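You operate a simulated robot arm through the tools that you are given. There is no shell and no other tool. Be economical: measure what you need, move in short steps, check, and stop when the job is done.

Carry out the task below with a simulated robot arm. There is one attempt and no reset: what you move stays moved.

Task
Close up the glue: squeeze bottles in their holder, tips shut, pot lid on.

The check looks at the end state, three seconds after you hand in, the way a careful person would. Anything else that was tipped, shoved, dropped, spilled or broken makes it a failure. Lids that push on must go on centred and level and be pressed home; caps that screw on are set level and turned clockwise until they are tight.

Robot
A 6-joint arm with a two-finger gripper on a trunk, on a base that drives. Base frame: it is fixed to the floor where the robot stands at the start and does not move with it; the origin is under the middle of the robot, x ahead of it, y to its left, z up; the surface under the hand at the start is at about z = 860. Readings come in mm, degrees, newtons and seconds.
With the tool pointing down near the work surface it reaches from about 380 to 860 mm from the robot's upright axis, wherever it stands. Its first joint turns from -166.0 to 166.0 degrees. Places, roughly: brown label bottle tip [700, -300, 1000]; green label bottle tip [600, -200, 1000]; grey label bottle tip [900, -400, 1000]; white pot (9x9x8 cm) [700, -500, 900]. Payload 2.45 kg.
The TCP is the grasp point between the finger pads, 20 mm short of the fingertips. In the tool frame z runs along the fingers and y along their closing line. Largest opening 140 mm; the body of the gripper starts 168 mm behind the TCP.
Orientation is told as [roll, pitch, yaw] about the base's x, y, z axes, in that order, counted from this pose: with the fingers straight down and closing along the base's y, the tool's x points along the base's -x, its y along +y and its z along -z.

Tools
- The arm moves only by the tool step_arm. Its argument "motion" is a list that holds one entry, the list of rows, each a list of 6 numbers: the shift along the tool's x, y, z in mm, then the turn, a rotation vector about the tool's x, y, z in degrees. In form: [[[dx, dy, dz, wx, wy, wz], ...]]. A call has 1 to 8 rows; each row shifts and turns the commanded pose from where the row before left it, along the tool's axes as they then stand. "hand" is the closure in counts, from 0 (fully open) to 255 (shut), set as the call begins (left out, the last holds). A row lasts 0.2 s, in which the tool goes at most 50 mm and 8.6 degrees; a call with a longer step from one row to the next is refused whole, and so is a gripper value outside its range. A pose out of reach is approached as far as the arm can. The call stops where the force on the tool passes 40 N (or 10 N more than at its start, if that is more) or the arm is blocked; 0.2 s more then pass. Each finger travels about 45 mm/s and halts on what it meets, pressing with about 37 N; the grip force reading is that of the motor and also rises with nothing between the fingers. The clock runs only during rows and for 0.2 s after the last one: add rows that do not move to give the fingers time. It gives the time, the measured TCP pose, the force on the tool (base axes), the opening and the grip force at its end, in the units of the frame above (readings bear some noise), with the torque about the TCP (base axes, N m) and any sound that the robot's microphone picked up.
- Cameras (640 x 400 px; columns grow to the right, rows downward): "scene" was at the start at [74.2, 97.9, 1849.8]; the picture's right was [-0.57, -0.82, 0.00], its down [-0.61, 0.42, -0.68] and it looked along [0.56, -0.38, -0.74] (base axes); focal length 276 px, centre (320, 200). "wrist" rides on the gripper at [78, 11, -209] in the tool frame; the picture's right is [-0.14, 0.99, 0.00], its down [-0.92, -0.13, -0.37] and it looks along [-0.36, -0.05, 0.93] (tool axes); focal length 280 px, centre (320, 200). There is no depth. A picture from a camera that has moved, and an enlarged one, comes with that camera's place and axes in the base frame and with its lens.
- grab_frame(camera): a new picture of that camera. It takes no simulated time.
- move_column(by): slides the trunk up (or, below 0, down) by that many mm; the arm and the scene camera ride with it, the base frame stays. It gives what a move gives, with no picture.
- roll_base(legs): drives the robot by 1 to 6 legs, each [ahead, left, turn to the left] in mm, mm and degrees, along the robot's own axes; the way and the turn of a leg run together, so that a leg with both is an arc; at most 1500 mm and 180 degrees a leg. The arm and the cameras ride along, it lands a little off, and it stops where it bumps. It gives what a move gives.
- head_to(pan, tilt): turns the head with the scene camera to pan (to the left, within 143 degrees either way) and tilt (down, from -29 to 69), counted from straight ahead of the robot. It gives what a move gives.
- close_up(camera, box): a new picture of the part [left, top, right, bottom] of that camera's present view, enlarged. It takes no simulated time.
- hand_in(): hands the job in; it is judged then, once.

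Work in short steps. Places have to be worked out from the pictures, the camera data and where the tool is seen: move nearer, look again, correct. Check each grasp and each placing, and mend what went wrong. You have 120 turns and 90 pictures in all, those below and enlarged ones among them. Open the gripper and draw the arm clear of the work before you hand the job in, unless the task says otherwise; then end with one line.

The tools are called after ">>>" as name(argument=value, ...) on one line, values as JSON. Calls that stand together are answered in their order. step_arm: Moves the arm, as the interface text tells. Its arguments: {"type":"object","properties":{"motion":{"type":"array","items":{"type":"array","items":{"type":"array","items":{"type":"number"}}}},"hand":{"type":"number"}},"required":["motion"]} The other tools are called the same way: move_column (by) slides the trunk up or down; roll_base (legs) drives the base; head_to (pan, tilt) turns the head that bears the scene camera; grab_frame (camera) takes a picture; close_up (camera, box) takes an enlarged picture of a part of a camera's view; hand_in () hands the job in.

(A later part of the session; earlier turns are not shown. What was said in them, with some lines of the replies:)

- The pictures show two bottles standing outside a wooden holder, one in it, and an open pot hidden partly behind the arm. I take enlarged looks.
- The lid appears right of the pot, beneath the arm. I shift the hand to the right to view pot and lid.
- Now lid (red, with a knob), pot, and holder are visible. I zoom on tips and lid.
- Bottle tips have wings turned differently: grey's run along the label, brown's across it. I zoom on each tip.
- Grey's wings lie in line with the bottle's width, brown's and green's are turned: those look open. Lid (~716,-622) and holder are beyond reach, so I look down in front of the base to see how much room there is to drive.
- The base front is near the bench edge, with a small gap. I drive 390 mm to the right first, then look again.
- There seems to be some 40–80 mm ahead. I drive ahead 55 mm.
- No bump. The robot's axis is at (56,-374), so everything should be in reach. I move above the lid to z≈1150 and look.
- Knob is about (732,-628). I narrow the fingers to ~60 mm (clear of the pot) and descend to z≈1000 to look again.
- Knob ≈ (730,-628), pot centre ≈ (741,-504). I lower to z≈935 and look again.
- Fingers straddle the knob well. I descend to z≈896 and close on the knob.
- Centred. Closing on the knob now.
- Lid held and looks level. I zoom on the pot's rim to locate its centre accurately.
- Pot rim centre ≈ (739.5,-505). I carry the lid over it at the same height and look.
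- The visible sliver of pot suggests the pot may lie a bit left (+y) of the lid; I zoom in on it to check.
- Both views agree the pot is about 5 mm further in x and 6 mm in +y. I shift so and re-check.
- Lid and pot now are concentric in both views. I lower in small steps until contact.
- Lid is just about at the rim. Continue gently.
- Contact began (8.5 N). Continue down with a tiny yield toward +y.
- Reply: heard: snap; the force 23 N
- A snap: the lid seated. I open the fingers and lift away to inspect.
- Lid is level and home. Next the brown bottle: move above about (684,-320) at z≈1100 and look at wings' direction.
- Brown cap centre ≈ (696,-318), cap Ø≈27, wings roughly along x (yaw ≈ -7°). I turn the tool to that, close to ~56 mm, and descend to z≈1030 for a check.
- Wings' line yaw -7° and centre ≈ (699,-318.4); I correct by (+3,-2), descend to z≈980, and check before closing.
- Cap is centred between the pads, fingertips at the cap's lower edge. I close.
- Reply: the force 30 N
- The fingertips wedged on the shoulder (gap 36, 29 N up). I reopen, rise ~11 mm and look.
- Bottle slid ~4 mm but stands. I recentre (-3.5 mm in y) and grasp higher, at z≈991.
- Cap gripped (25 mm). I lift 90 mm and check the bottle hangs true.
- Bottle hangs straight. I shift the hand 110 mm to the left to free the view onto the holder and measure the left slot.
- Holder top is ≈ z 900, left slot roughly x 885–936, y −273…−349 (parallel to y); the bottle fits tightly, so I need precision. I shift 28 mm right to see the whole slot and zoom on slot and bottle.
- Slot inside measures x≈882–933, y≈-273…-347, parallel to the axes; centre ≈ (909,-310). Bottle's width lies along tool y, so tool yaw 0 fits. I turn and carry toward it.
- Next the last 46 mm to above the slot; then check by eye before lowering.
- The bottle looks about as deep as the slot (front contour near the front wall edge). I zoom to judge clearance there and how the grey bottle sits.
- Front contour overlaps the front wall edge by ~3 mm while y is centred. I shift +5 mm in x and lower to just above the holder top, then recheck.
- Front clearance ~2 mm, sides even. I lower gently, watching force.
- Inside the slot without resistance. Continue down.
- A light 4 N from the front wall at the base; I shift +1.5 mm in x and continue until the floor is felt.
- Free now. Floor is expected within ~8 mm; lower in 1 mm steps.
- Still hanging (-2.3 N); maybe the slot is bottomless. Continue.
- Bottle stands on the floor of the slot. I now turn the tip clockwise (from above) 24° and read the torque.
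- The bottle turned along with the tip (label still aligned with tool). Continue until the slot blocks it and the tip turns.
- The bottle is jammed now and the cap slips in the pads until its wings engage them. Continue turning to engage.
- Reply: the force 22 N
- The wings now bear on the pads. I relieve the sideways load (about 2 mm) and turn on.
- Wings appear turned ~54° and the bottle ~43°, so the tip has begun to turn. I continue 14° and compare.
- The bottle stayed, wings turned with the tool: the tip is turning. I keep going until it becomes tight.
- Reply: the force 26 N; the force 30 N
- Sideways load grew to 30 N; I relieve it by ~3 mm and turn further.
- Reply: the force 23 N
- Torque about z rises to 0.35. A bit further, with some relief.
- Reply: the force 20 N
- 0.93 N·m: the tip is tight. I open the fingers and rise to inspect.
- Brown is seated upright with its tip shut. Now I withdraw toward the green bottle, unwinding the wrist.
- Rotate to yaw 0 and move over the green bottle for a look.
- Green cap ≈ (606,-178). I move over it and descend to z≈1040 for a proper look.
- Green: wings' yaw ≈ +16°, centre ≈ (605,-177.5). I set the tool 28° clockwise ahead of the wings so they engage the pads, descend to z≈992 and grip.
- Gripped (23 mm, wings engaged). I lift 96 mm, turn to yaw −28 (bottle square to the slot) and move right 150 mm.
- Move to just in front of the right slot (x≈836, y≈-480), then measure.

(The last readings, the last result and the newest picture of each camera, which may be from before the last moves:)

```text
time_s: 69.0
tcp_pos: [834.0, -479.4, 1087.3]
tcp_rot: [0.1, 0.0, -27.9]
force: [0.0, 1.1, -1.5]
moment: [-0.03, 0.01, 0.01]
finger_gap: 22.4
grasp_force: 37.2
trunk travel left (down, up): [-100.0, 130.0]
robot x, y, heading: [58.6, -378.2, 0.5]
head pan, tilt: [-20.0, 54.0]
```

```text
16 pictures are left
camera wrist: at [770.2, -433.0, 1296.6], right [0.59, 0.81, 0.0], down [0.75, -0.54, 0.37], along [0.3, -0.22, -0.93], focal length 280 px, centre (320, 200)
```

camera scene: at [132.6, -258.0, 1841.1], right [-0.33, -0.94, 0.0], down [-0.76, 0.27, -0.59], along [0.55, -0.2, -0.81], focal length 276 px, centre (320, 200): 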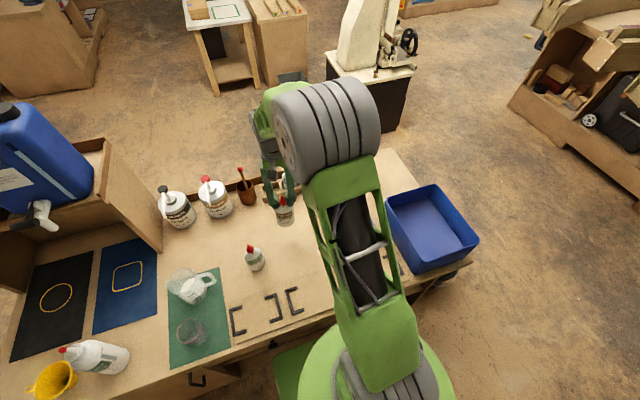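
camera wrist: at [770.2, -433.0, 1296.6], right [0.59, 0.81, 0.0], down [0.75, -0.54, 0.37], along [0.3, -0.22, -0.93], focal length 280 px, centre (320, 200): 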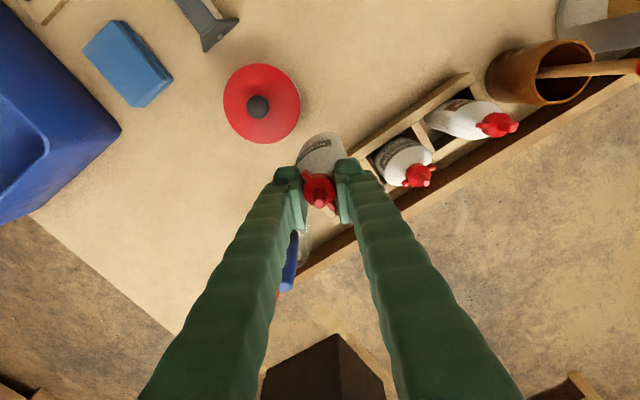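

The slot is hidden by a finger here; I go above the computed place (908,-481) with the base still above the walls and look from there.

>>> step_arm(motion=[[[-32.7, 16.5, 0, 0, 0, 0], [-32.7, 16.5, 0, 0, 0, 0], [0, -1, 20, 0, 0, 0], [0, 0, 12, 0, 0, 0], [0, 0, 0, 0, 0, 0], [0, 0, 0, 0, 0, 0]]])

>>> close_up(camera="wrist", box=[260, 90, 380, 180])

```text
time_s: 70.4
tcp_pos: [908.8, -482.4, 1055.8]
tcp_rot: [0.1, 0.0, -27.9]
force: [0.0, -0.1, -2.0]
moment: [-0.01, 0.03, 0.0]
finger_gap: 22.6
grasp_force: 37.1
trunk travel left (down, up): [-100.0, 130.0]
robot x, y, heading: [56.8, -378.1, 0.8]
head pan, tilt: [-20.0, 54.0]
```

```text
4.44 times, centred on (320, 135) of wrist
camera zoom: at [843.9, -435.7, 1265.1], right [0.59, 0.81, 0.0], down [0.75, -0.54, 0.37], along [0.3, -0.22, -0.93], focal length 1246 px, centre (320, 489)
```

zoom: 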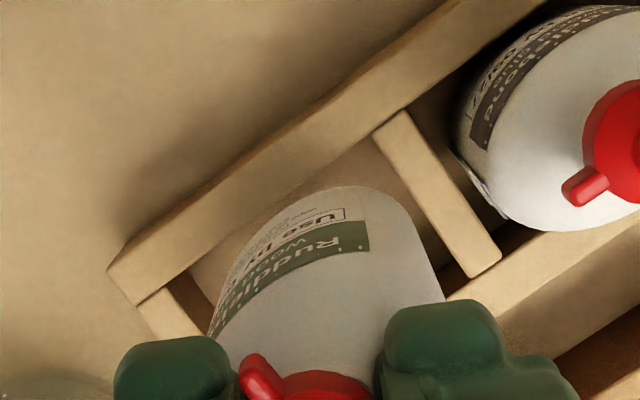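

Computed: slot centre y ≈ -480.7, bottle axis ≈ -484; x about right. I shift (+1,+3), lower to just above the walls and check.

>>> step_arm(motion=[[[0.5, 3.1, 0, 0, 0, 0], [0, 0, 10, 0, 0, 0], [0, 0, 7, 0, 0, 0], [0, 0, 0, 0, 0, 0]]])

>>> close_up(camera="wrist", box=[270, 90, 370, 170])

```text
time_s: 71.4
tcp_pos: [908.4, -481.2, 1038.0]
tcp_rot: [0.0, 0.0, -27.9]
force: [-0.2, 0.0, -2.0]
moment: [-0.01, 0.01, 0.0]
finger_gap: 22.2
grasp_force: 36.8
trunk travel left (down, up): [-100.0, 130.0]
robot x, y, heading: [53.4, -373.9, 0.6]
head pan, tilt: [-20.0, 54.0]
```

```text
5.00 times, centred on (320, 130) of wrist
camera zoom: at [844.2, -434.0, 1248.6], right [0.59, 0.81, 0.0], down [0.75, -0.54, 0.37], along [0.3, -0.22, -0.93], focal length 1402 px, centre (320, 550)
```

zoom: 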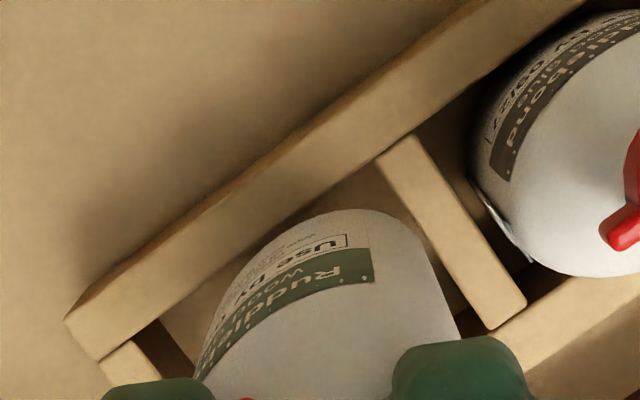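

Front gap ~1 mm, y fine to ~1 mm. I shift (+2.5,-1) and lower gently.

>>> step_arm(motion=[[[-2.7, 0.3, 0, 0, 0, 0], [0, 0, 4, 0, 0, 0], [0, 0, 4, 0, 0, 0], [0, 0, 4, 0, 0, 0], [0, 0, 4, 0, 0, 0], [0, 0, 0, 0, 0, 0]]])

```text
time_s: 72.8
tcp_pos: [911.1, -479.6, 1022.7]
tcp_rot: [0.0, 0.0, -27.8]
force: [-0.2, 0.0, -1.9]
moment: [-0.02, -0.02, 0.02]
finger_gap: 22.4
grasp_force: 37.1
trunk travel left (down, up): [-100.0, 130.0]
robot x, y, heading: [57.3, -377.7, 0.5]
head pan, tilt: [-20.0, 54.0]
```

Free inside the slot. Continue down.

>>> step_arm(motion=[[[0, 0, 5, 0, 0, 0], [0, 0, 5, 0, 0, 0], [0, 0, 5, 0, 0, 0], [0, 0, 5, 0, 0, 0], [0, 0, 4, 0, 0, 0], [0, 0, 0, 0, 0, 0]]])

```text
time_s: 74.2
tcp_pos: [911.1, -481.4, 999.6]
tcp_rot: [0.0, 0.1, -28.0]
force: [0.3, 0.7, -1.8]
moment: [0.0, 0.01, -0.01]
finger_gap: 22.3
grasp_force: 36.8
trunk travel left (down, up): [-100.0, 130.0]
robot x, y, heading: [57.0, -375.4, 0.4]
head pan, tilt: [-20.0, 54.0]
```

Still free; last millimetres to the floor.

>>> step_arm(motion=[[[0, 0, 2, 0, 0, 0], [0, 0, 1.5, 0, 0, 0], [0, 0, 1, 0, 0, 0], [0, 0, 1, 0, 0, 0], [0, 0, 0, 0, 0, 0]]])

```text
time_s: 75.4
tcp_pos: [911.2, -481.5, 993.1]
tcp_rot: [-0.1, -0.1, -27.9]
force: [-0.2, 0.4, -2.0]
moment: [0.02, -0.01, -0.05]
finger_gap: 22.2
grasp_force: 37.1
trunk travel left (down, up): [-100.0, 130.0]
robot x, y, heading: [56.8, -377.5, 0.4]
head pan, tilt: [-20.0, 54.0]
```

>>> step_arm(motion=[[[0, 0, 1, 0, 0, 0], [0, 0, 1, 0, 0, 0], [0, 0, 0, 0, 0, 0]]])

```text
time_s: 76.2
tcp_pos: [910.1, -481.4, 992.1]
tcp_rot: [0.0, -0.1, -27.9]
force: [-0.5, -1.1, 5.6]
moment: [0.06, 0.21, -0.02]
finger_gap: 22.3
grasp_force: 36.9
trunk travel left (down, up): [-100.0, 130.0]
robot x, y, heading: [55.7, -375.4, 0.5]
head pan, tilt: [-20.0, 54.0]
```

Floor felt (+5.6 N). I turn clockwise 40° and read.

>>> step_arm(motion=[[[0, 0, 0, 0, 0, 8], [0, 0, 0, 0, 0, 8], [0, 0, 0, 0, 0, 8], [0, 0, 0, 0, 0, 8], [0, 0, 0, 0, 0, 8], [0, 0, 0, 0, 0, 0]]])

>>> close_up(camera="wrist", box=[240, 100, 400, 220])

```text
time_s: 77.6
tcp_pos: [910.6, -481.7, 991.8]
tcp_rot: [-0.1, 0.0, -68.0]
force: [-0.9, -2.5, 5.2]
moment: [-0.19, 0.01, 0.0]
finger_gap: 20.2
grasp_force: 36.8
trunk travel left (down, up): [-100.0, 130.0]
robot x, y, heading: [54.2, -372.9, 0.7]
head pan, tilt: [-20.0, 54.0]
```

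```text
3.33 times, centred on (320, 160) of wrist
camera zoom: at [890.9, -404.5, 1201.4], right [0.97, 0.24, 0.0], down [0.23, -0.9, 0.37], along [0.09, -0.36, -0.93], focal length 935 px, centre (320, 333)
```

zoom: 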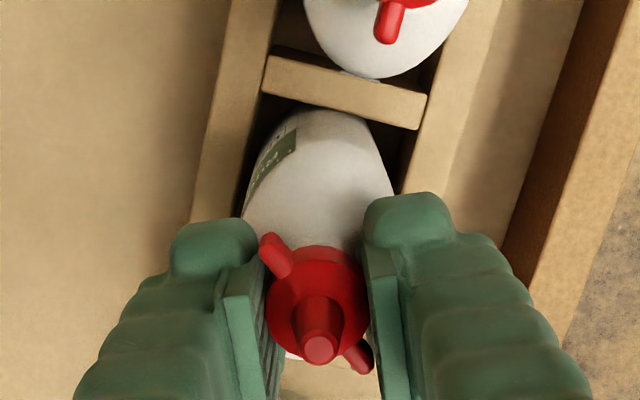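

Bottle is near its jam; continue 24° twice.

>>> step_arm(motion=[[[0, 0, 0, 0, 0, 8], [0, 0, 0, 0, 0, 8], [0, 0, 0, 0, 0, 8], [0, 0, 0, 0, 0, 0]]])

>>> step_arm(motion=[[[0, 0, 0, 0, 0, 8], [0, 0, 0, 0, 0, 8], [0, 0, 0, 0, 0, 0]]])

>>> close_up(camera="wrist", box=[240, 100, 400, 220])

```text
time_s: 78.6
tcp_pos: [909.6, -482.4, 992.0]
tcp_rot: [0.0, -0.1, -92.1]
force: [-3.2, -5.6, 5.3]
moment: [-0.57, 0.28, 0.01]
finger_gap: 19.9
grasp_force: 37.2
trunk travel left (down, up): [-100.0, 130.0]
robot x, y, heading: [55.1, -376.6, 0.4]
head pan, tilt: [-20.0, 54.0]
```

```text
time_s: 79.4
tcp_pos: [910.1, -481.4, 991.3]
tcp_rot: [0.0, 0.0, -108.0]
force: [-1.3, -5.5, 2.0]
moment: [-0.67, 0.19, 0.05]
finger_gap: 20.3
grasp_force: 36.7
trunk travel left (down, up): [-100.0, 130.0]
robot x, y, heading: [53.8, -377.9, 0.1]
head pan, tilt: [-20.0, 54.0]
```

```text
3.33 times, centred on (320, 160) of wrist
camera zoom: at [944.3, -410.1, 1200.9], right [0.9, -0.44, 0.0], down [-0.41, -0.84, 0.37], along [-0.16, -0.33, -0.93], focal length 935 px, centre (320, 333)
```

zoom: 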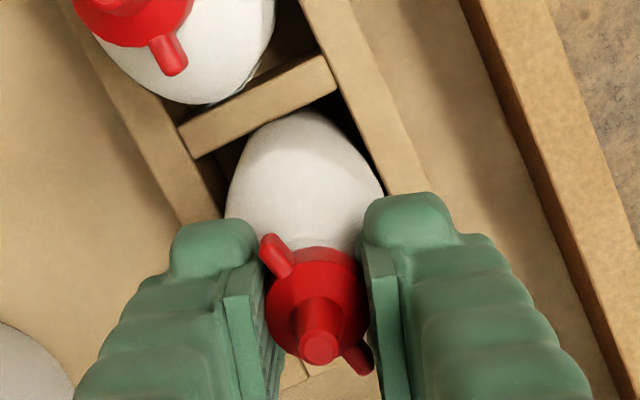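

The tip is turning relative to the jammed bottle. Continue.

>>> step_arm(motion=[[[0, 0, 0, 0, 0, 8], [0, 0, 0, 0, 0, 8], [0, 0, 0, 0, 0, 8], [0, 0, 0, 0, 0, 0]]])

>>> step_arm(motion=[[[0, 0, 0, 0, 0, 6], [0, 0, 0, 0, 0, 6], [0, 0, 0, 0, 0, 0]]])

```text
time_s: 80.4
tcp_pos: [910.1, -479.9, 991.9]
tcp_rot: [-0.1, 0.0, -132.1]
force: [-6.1, 0.0, -2.5]
moment: [-0.06, 0.55, 0.02]
finger_gap: 20.3
grasp_force: 36.8
trunk travel left (down, up): [-100.0, 130.0]
robot x, y, heading: [53.2, -376.2, 0.6]
head pan, tilt: [-20.0, 54.0]
```

```text
time_s: 81.2
tcp_pos: [909.7, -480.6, 990.7]
tcp_rot: [-0.1, 0.0, -143.9]
force: [-13.5, 2.5, -2.7]
moment: [0.1, 1.21, 0.31]
finger_gap: 20.6
grasp_force: 36.6
trunk travel left (down, up): [-100.0, 130.0]
robot x, y, heading: [55.9, -377.2, 0.5]
head pan, tilt: [-20.0, 54.0]
```

Torque climbs (0.31). A further 10° to make it tight, then look.

>>> step_arm(motion=[[[0, 0, 0, 0, 0, 5], [0, 0, 0, 0, 0, 5], [0, 0, 0, 0, 0, 0]]])

>>> close_up(camera="wrist", box=[240, 100, 400, 220])

```text
time_s: 82.0
tcp_pos: [910.2, -479.8, 991.7]
tcp_rot: [0.1, 0.0, -154.0]
force: [-16.1, 5.4, -2.8]
moment: [0.57, 0.81, 0.43]
finger_gap: 20.7
grasp_force: 37.2
trunk travel left (down, up): [-100.0, 130.0]
robot x, y, heading: [52.6, -375.8, 0.6]
head pan, tilt: [-20.0, 54.0]
```

```text
3.33 times, centred on (320, 160) of wrist
camera zoom: at [984.3, -455.2, 1201.5], right [0.31, -0.95, 0.0], down [-0.88, -0.29, 0.37], along [-0.35, -0.11, -0.93], focal length 935 px, centre (320, 333)
```

zoom: 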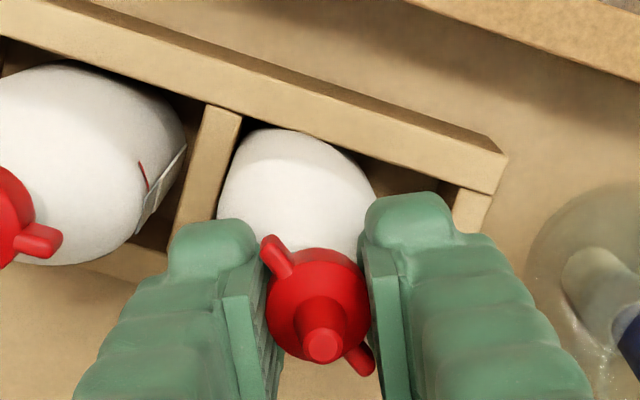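

Same stage as brown just before its stop; another 8°.

>>> step_arm(motion=[[[0, 0, 0, 0, 0, 4], [0, 0, 0, 0, 0, 4], [0, 0, 0, 0, 0, 0]]])

```text
time_s: 82.8
tcp_pos: [910.0, -479.8, 992.1]
tcp_rot: [0.1, 0.0, -161.9]
force: [-15.4, 11.2, -1.3]
moment: [1.01, 0.06, 1.0]
finger_gap: 22.2
grasp_force: 37.0
trunk travel left (down, up): [-100.0, 130.0]
robot x, y, heading: [54.0, -375.9, 0.6]
head pan, tilt: [-20.0, 54.0]
```

Torque 1.0 N·m: tight. Release and rise to inspect.

>>> step_arm(hand=164, motion=[[[0, 0, 0, 0, 0, 0], [0, 0, 0, 0, 0, 0], [0, 0, 0, 0, 0, 0], [0, 0, -30, 0, 0, 0], [0, 0, -45, 0, 0, 0], [0, 0, -45, 0, 0, 0], [37, 13, -30, 0, 0, 0]]])

>>> grab_frame(camera="wrist")

```text
time_s: 84.4
tcp_pos: [908.1, -478.1, 1129.6]
tcp_rot: [-0.1, -0.1, -161.9]
force: [0.1, -1.0, -0.8]
moment: [0.02, 0.05, 0.0]
finger_gap: 49.9
grasp_force: 0.1
out of reach, approached as far as the arm can: row 6, 7
trunk travel left (down, up): [-100.0, 130.0]
robot x, y, heading: [57.6, -374.9, 0.5]
head pan, tilt: [-20.0, 54.0]
```

```text
10 pictures are left
camera wrist: at [985.2, -464.2, 1338.2], right [0.18, -0.98, 0.0], down [-0.91, -0.16, 0.37], along [-0.37, -0.06, -0.93], focal length 280 px, centre (320, 200)
```

wrist: 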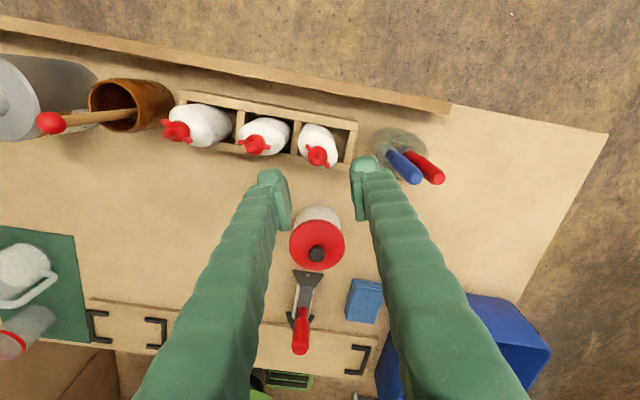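

All three stand in the holder. I zoom in to compare tips with their bottles.

>>> close_up(camera="wrist", box=[150, 85, 360, 185])

>>> close_up(camera="wrist", box=[280, 110, 360, 180])

```text
3.05 times, centred on (255, 135) of wrist
camera zoom: at [985.2, -464.2, 1338.2], right [0.18, -0.98, 0.0], down [-0.91, -0.16, 0.37], along [-0.37, -0.06, -0.93], focal length 854 px, centre (518, 398)
```

zoom: 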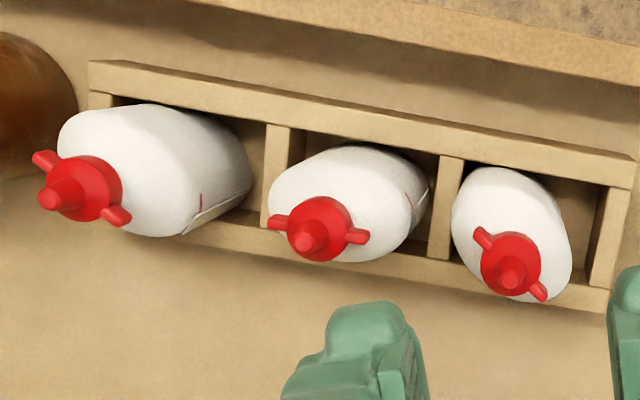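

```text
5.71 times, centred on (320, 145) of wrist
camera zoom: at [985.2, -464.2, 1338.2], right [0.18, -0.98, 0.0], down [-0.91, -0.16, 0.37], along [-0.37, -0.06, -0.93], focal length 1602 px, centre (320, 514)
```

zoom: 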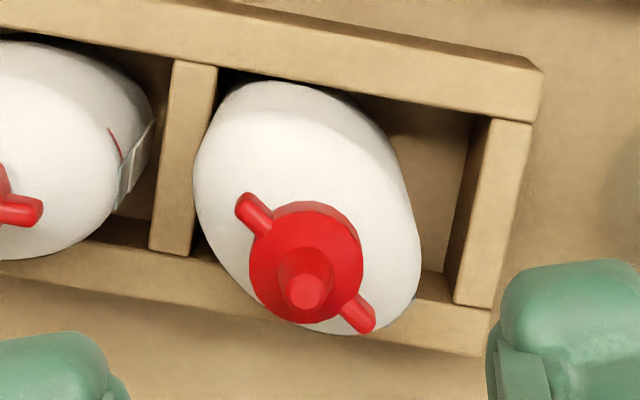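

Brown and green wings are in line with their bottles. To be sure about grey, whose bottle may be slightly turned versus its wings, I will also test-tighten it. Move over grey first, unwinding 44°.

>>> step_arm(motion=[[[12.8, -39.5, 15, 0, 0, 0], [12.8, -39.5, 15, 0, 0, 0], [0, 0, 0, 0, 0, -7.4], [0, 0, 0, 0, 0, -7.4], [0, 0, 0, 0, 0, -7.4], [0, 0, 0, 0, 0, -7.4], [0, 0, 0, 0, 0, -7.4], [0, 0, 0, 0, 0, -7.4]]])

```text
time_s: 86.2
tcp_pos: [906.6, -394.5, 1099.3]
tcp_rot: [0.0, -0.1, -117.3]
force: [0.9, 0.3, -0.3]
moment: [0.01, -0.02, 0.0]
finger_gap: 49.9
grasp_force: 0.0
trunk travel left (down, up): [-100.0, 130.0]
robot x, y, heading: [52.0, -376.3, 0.5]
head pan, tilt: [-20.0, 54.0]
```

Right above the estimated grey cap (906.5,-395.5). Descend to z≈1055 and check alignment.

>>> step_arm(motion=[[[0, 0, 25, 0, 0, 0], [0, 0, 20, 0, 0, 0], [0, 0, 0, 0, 0, 0]]])

>>> close_up(camera="wrist", box=[240, 100, 400, 220])

```text
time_s: 87.0
tcp_pos: [904.5, -395.4, 1054.3]
tcp_rot: [0.0, 0.1, -117.5]
force: [0.3, -0.7, -0.5]
moment: [0.0, -0.01, -0.01]
finger_gap: 49.9
grasp_force: 0.1
trunk travel left (down, up): [-100.0, 130.0]
robot x, y, heading: [53.6, -377.2, 0.6]
head pan, tilt: [-20.0, 54.0]
```

```text
3.33 times, centred on (320, 160) of wrist
camera zoom: at [950.3, -330.9, 1263.9], right [0.81, -0.58, 0.0], down [-0.54, -0.76, 0.37], along [-0.21, -0.3, -0.93], focal length 935 px, centre (320, 333)
```

zoom: 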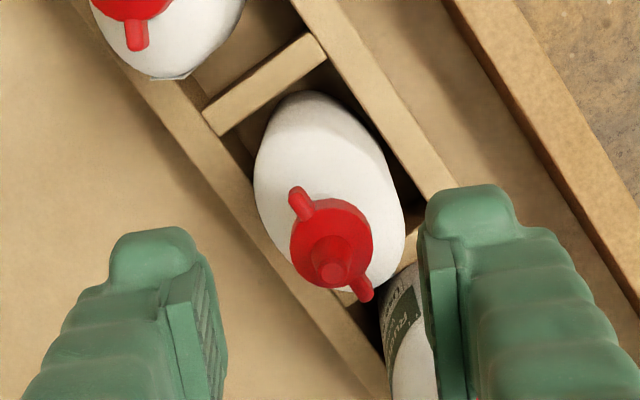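

Cap is ~3 mm off in x; wings along y, so the pads will lead them by 27°. I correct, descend to z≈992 and grip.

>>> step_arm(motion=[[[1.1, 2.8, 20, 0, 0, 0], [0, 0, 25, 0, 0, 0], [0, 0, 17, 0, 0, 0], [0, 0, 0, 0, 0, 0]]])

>>> step_arm(hand=255, motion=[[[0, 0, 0, 0, 0, 0], [0, 0, 0, 0, 0, 0], [0, 0, 0, 0, 0, 0], [0, 0, 0, 0, 0, 0]]])

```text
time_s: 88.0
tcp_pos: [908.0, -394.1, 992.2]
tcp_rot: [0.0, -0.1, -117.5]
force: [0.2, 0.3, -0.9]
moment: [0.0, 0.0, 0.03]
finger_gap: 49.8
grasp_force: 0.1
trunk travel left (down, up): [-100.0, 130.0]
robot x, y, heading: [54.2, -377.4, 0.4]
head pan, tilt: [-20.0, 54.0]
```

```text
time_s: 89.0
tcp_pos: [909.2, -395.4, 992.1]
tcp_rot: [0.0, 0.0, -117.6]
force: [0.2, 0.1, 0.1]
moment: [-0.01, 0.01, -0.01]
finger_gap: 20.2
grasp_force: 37.4
trunk travel left (down, up): [-100.0, 130.0]
robot x, y, heading: [58.2, -374.7, 0.6]
head pan, tilt: [-20.0, 54.0]
```

Gripped cleanly with no side force. I turn clockwise 16° at a time, watching the torque.

>>> step_arm(motion=[[[0, 0, 0, 0, 0, 8], [0, 0, 0, 0, 0, 8], [0, 0, 0, 0, 0, 0]]])

>>> step_arm(motion=[[[0, 0, 0, 0, 0, 6], [0, 0, 0, 0, 0, 6], [0, 0, 0, 0, 0, 0]]])

>>> close_up(camera="wrist", box=[240, 100, 400, 220])

```text
time_s: 89.8
tcp_pos: [908.5, -394.9, 990.2]
tcp_rot: [0.0, 0.0, -133.6]
force: [-0.5, -1.0, 0.5]
moment: [-0.04, 0.05, -0.01]
finger_gap: 20.0
grasp_force: 36.9
trunk travel left (down, up): [-100.0, 130.0]
robot x, y, heading: [55.0, -376.8, 0.6]
head pan, tilt: [-20.0, 54.0]
```

```text
time_s: 90.6
tcp_pos: [909.4, -395.2, 991.1]
tcp_rot: [0.0, 0.0, -145.5]
force: [-0.1, -0.3, 0.7]
moment: [-0.03, 0.01, -0.02]
finger_gap: 20.0
grasp_force: 37.4
trunk travel left (down, up): [-100.0, 130.0]
robot x, y, heading: [55.4, -379.0, 0.2]
head pan, tilt: [-20.0, 54.0]
```

```text
3.33 times, centred on (320, 160) of wrist
camera zoom: at [978.9, -360.0, 1200.8], right [0.45, -0.9, 0.0], down [-0.83, -0.41, 0.37], along [-0.33, -0.16, -0.93], focal length 935 px, centre (320, 333)
```

zoom: 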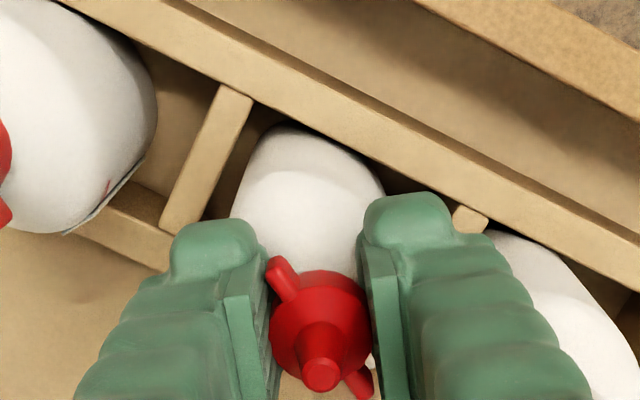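

The bottle turns with its tip (no torque yet). Continue to the jam.

>>> step_arm(motion=[[[0, 0, 0, 0, 0, 6], [0, 0, 0, 0, 0, 6], [0, 0, 0, 0, 0, 0]]])

>>> step_arm(motion=[[[0, 0, 0, 0, 0, 5], [0, 0, 0, 0, 0, 0]]])

```text
time_s: 91.4
tcp_pos: [909.3, -395.3, 991.3]
tcp_rot: [0.0, 0.1, -157.6]
force: [4.9, -1.3, -1.9]
moment: [-0.21, -0.35, 0.47]
finger_gap: 20.2
grasp_force: 36.7
trunk travel left (down, up): [-100.0, 130.0]
robot x, y, heading: [56.5, -374.7, 0.6]
head pan, tilt: [-20.0, 54.0]
```

```text
time_s: 92.0
tcp_pos: [909.3, -395.0, 991.9]
tcp_rot: [0.0, 0.0, -162.6]
force: [5.3, -3.6, -3.3]
moment: [-0.4, -0.27, 1.06]
finger_gap: 21.1
grasp_force: 36.9
trunk travel left (down, up): [-100.0, 130.0]
robot x, y, heading: [54.1, -374.4, 0.2]
head pan, tilt: [-20.0, 54.0]
```

1.06 N·m at the same end angle as the others: all three tips are shut. Release, rise and draw back toward the robot.

>>> step_arm(hand=164, motion=[[[0, 0, 0, 0, 0, 0], [0, 0, 0, 0, 0, 0], [0, 0, 0, 0, 0, 0], [0, 0, -30, 0, 0, 0], [0, 0, -40, 0, 0, 0], [0, 0, -30, 0, 0, 0]]])

>>> step_arm(motion=[[[-43, -13, 0, 0, 0, 0], [-43, -13, -5, 0, 0, 0], [-43, -13, -10, 0, 0, 0], [-43, -13, -15, 0, 0, 0], [-43, -13, -15, 0, 0, 0], [-43, -13, -15, 0, 0, 0], [-43, -13, -15, 0, 0, 0], [0, 0, 0, 0, 0, 0]]])

>>> head_to(pan=-10, tilt=54)

>>> grab_frame(camera="scene")

```text
time_s: 93.4
tcp_pos: [908.7, -393.6, 1093.2]
tcp_rot: [0.0, -0.1, -162.5]
force: [-0.3, -0.1, 0.2]
moment: [-0.01, 0.01, -0.02]
finger_gap: 50.0
grasp_force: 0.1
trunk travel left (down, up): [-100.0, 130.0]
robot x, y, heading: [52.2, -375.5, 0.4]
head pan, tilt: [-20.0, 54.0]
```

```text
time_s: 95.2
tcp_pos: [595.8, -398.4, 1166.8]
tcp_rot: [0.0, 0.0, -162.4]
force: [0.6, -0.2, 0.5]
moment: [0.02, 0.02, -0.01]
finger_gap: 50.1
grasp_force: 0.0
trunk travel left (down, up): [-100.0, 130.0]
robot x, y, heading: [58.0, -379.5, 0.5]
head pan, tilt: [-20.0, 54.0]
```

```text
time_s: 95.9
tcp_pos: [595.3, -397.9, 1165.3]
tcp_rot: [0.0, 0.1, -162.5]
force: [0.9, 0.1, 0.1]
moment: [0.01, -0.02, -0.04]
finger_gap: 49.9
grasp_force: 0.1
trunk travel left (down, up): [-100.0, 130.0]
robot x, y, heading: [55.1, -377.9, 0.5]
head pan, tilt: [-10.0, 54.0]
```

```text
5 pictures are left
camera scene: at [135.6, -245.7, 1841.2], right [-0.17, -0.99, 0.0], down [-0.8, 0.13, -0.59], along [0.58, -0.1, -0.81], focal length 276 px, centre (320, 200)
```

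scene: 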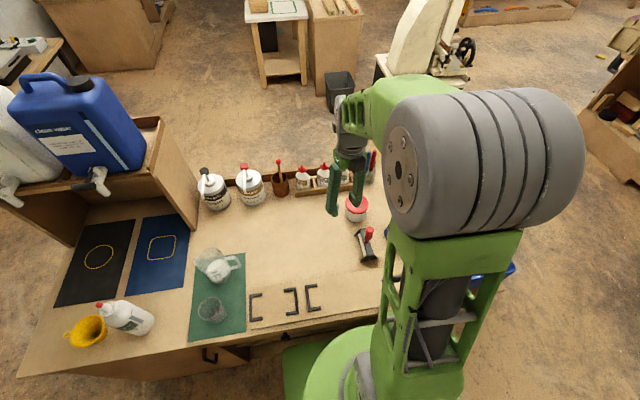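

>>> close_up(camera="scene", box=[265, 150, 385, 225])

```text
5.33 times, centred on (325, 188) of scene
camera zoom: at [135.6, -245.7, 1841.2], right [-0.17, -0.99, 0.0], down [-0.8, 0.13, -0.59], along [0.58, -0.1, -0.81], focal length 1473 px, centre (293, 267)
```

zoom: 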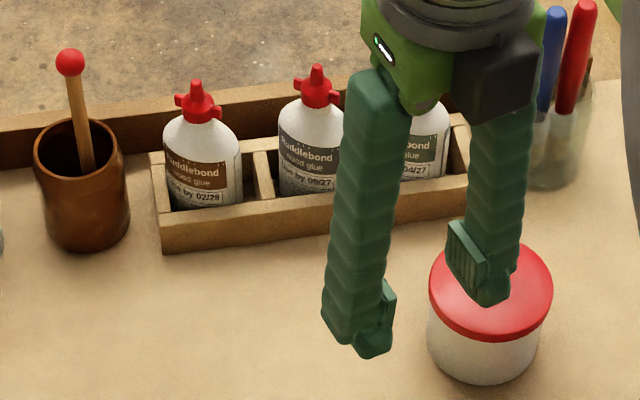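

All three bottles stand in the holder, their tips are shut, and the pot lid is level and home. The gripper is open and clear of the work, so I hand in.

>>> hand_in()

```text
The job is handed in.
```

The glue is closed up and handed in: all three bottles are upright in the holder with their tips turned tight, and the pot lid snapped on level.
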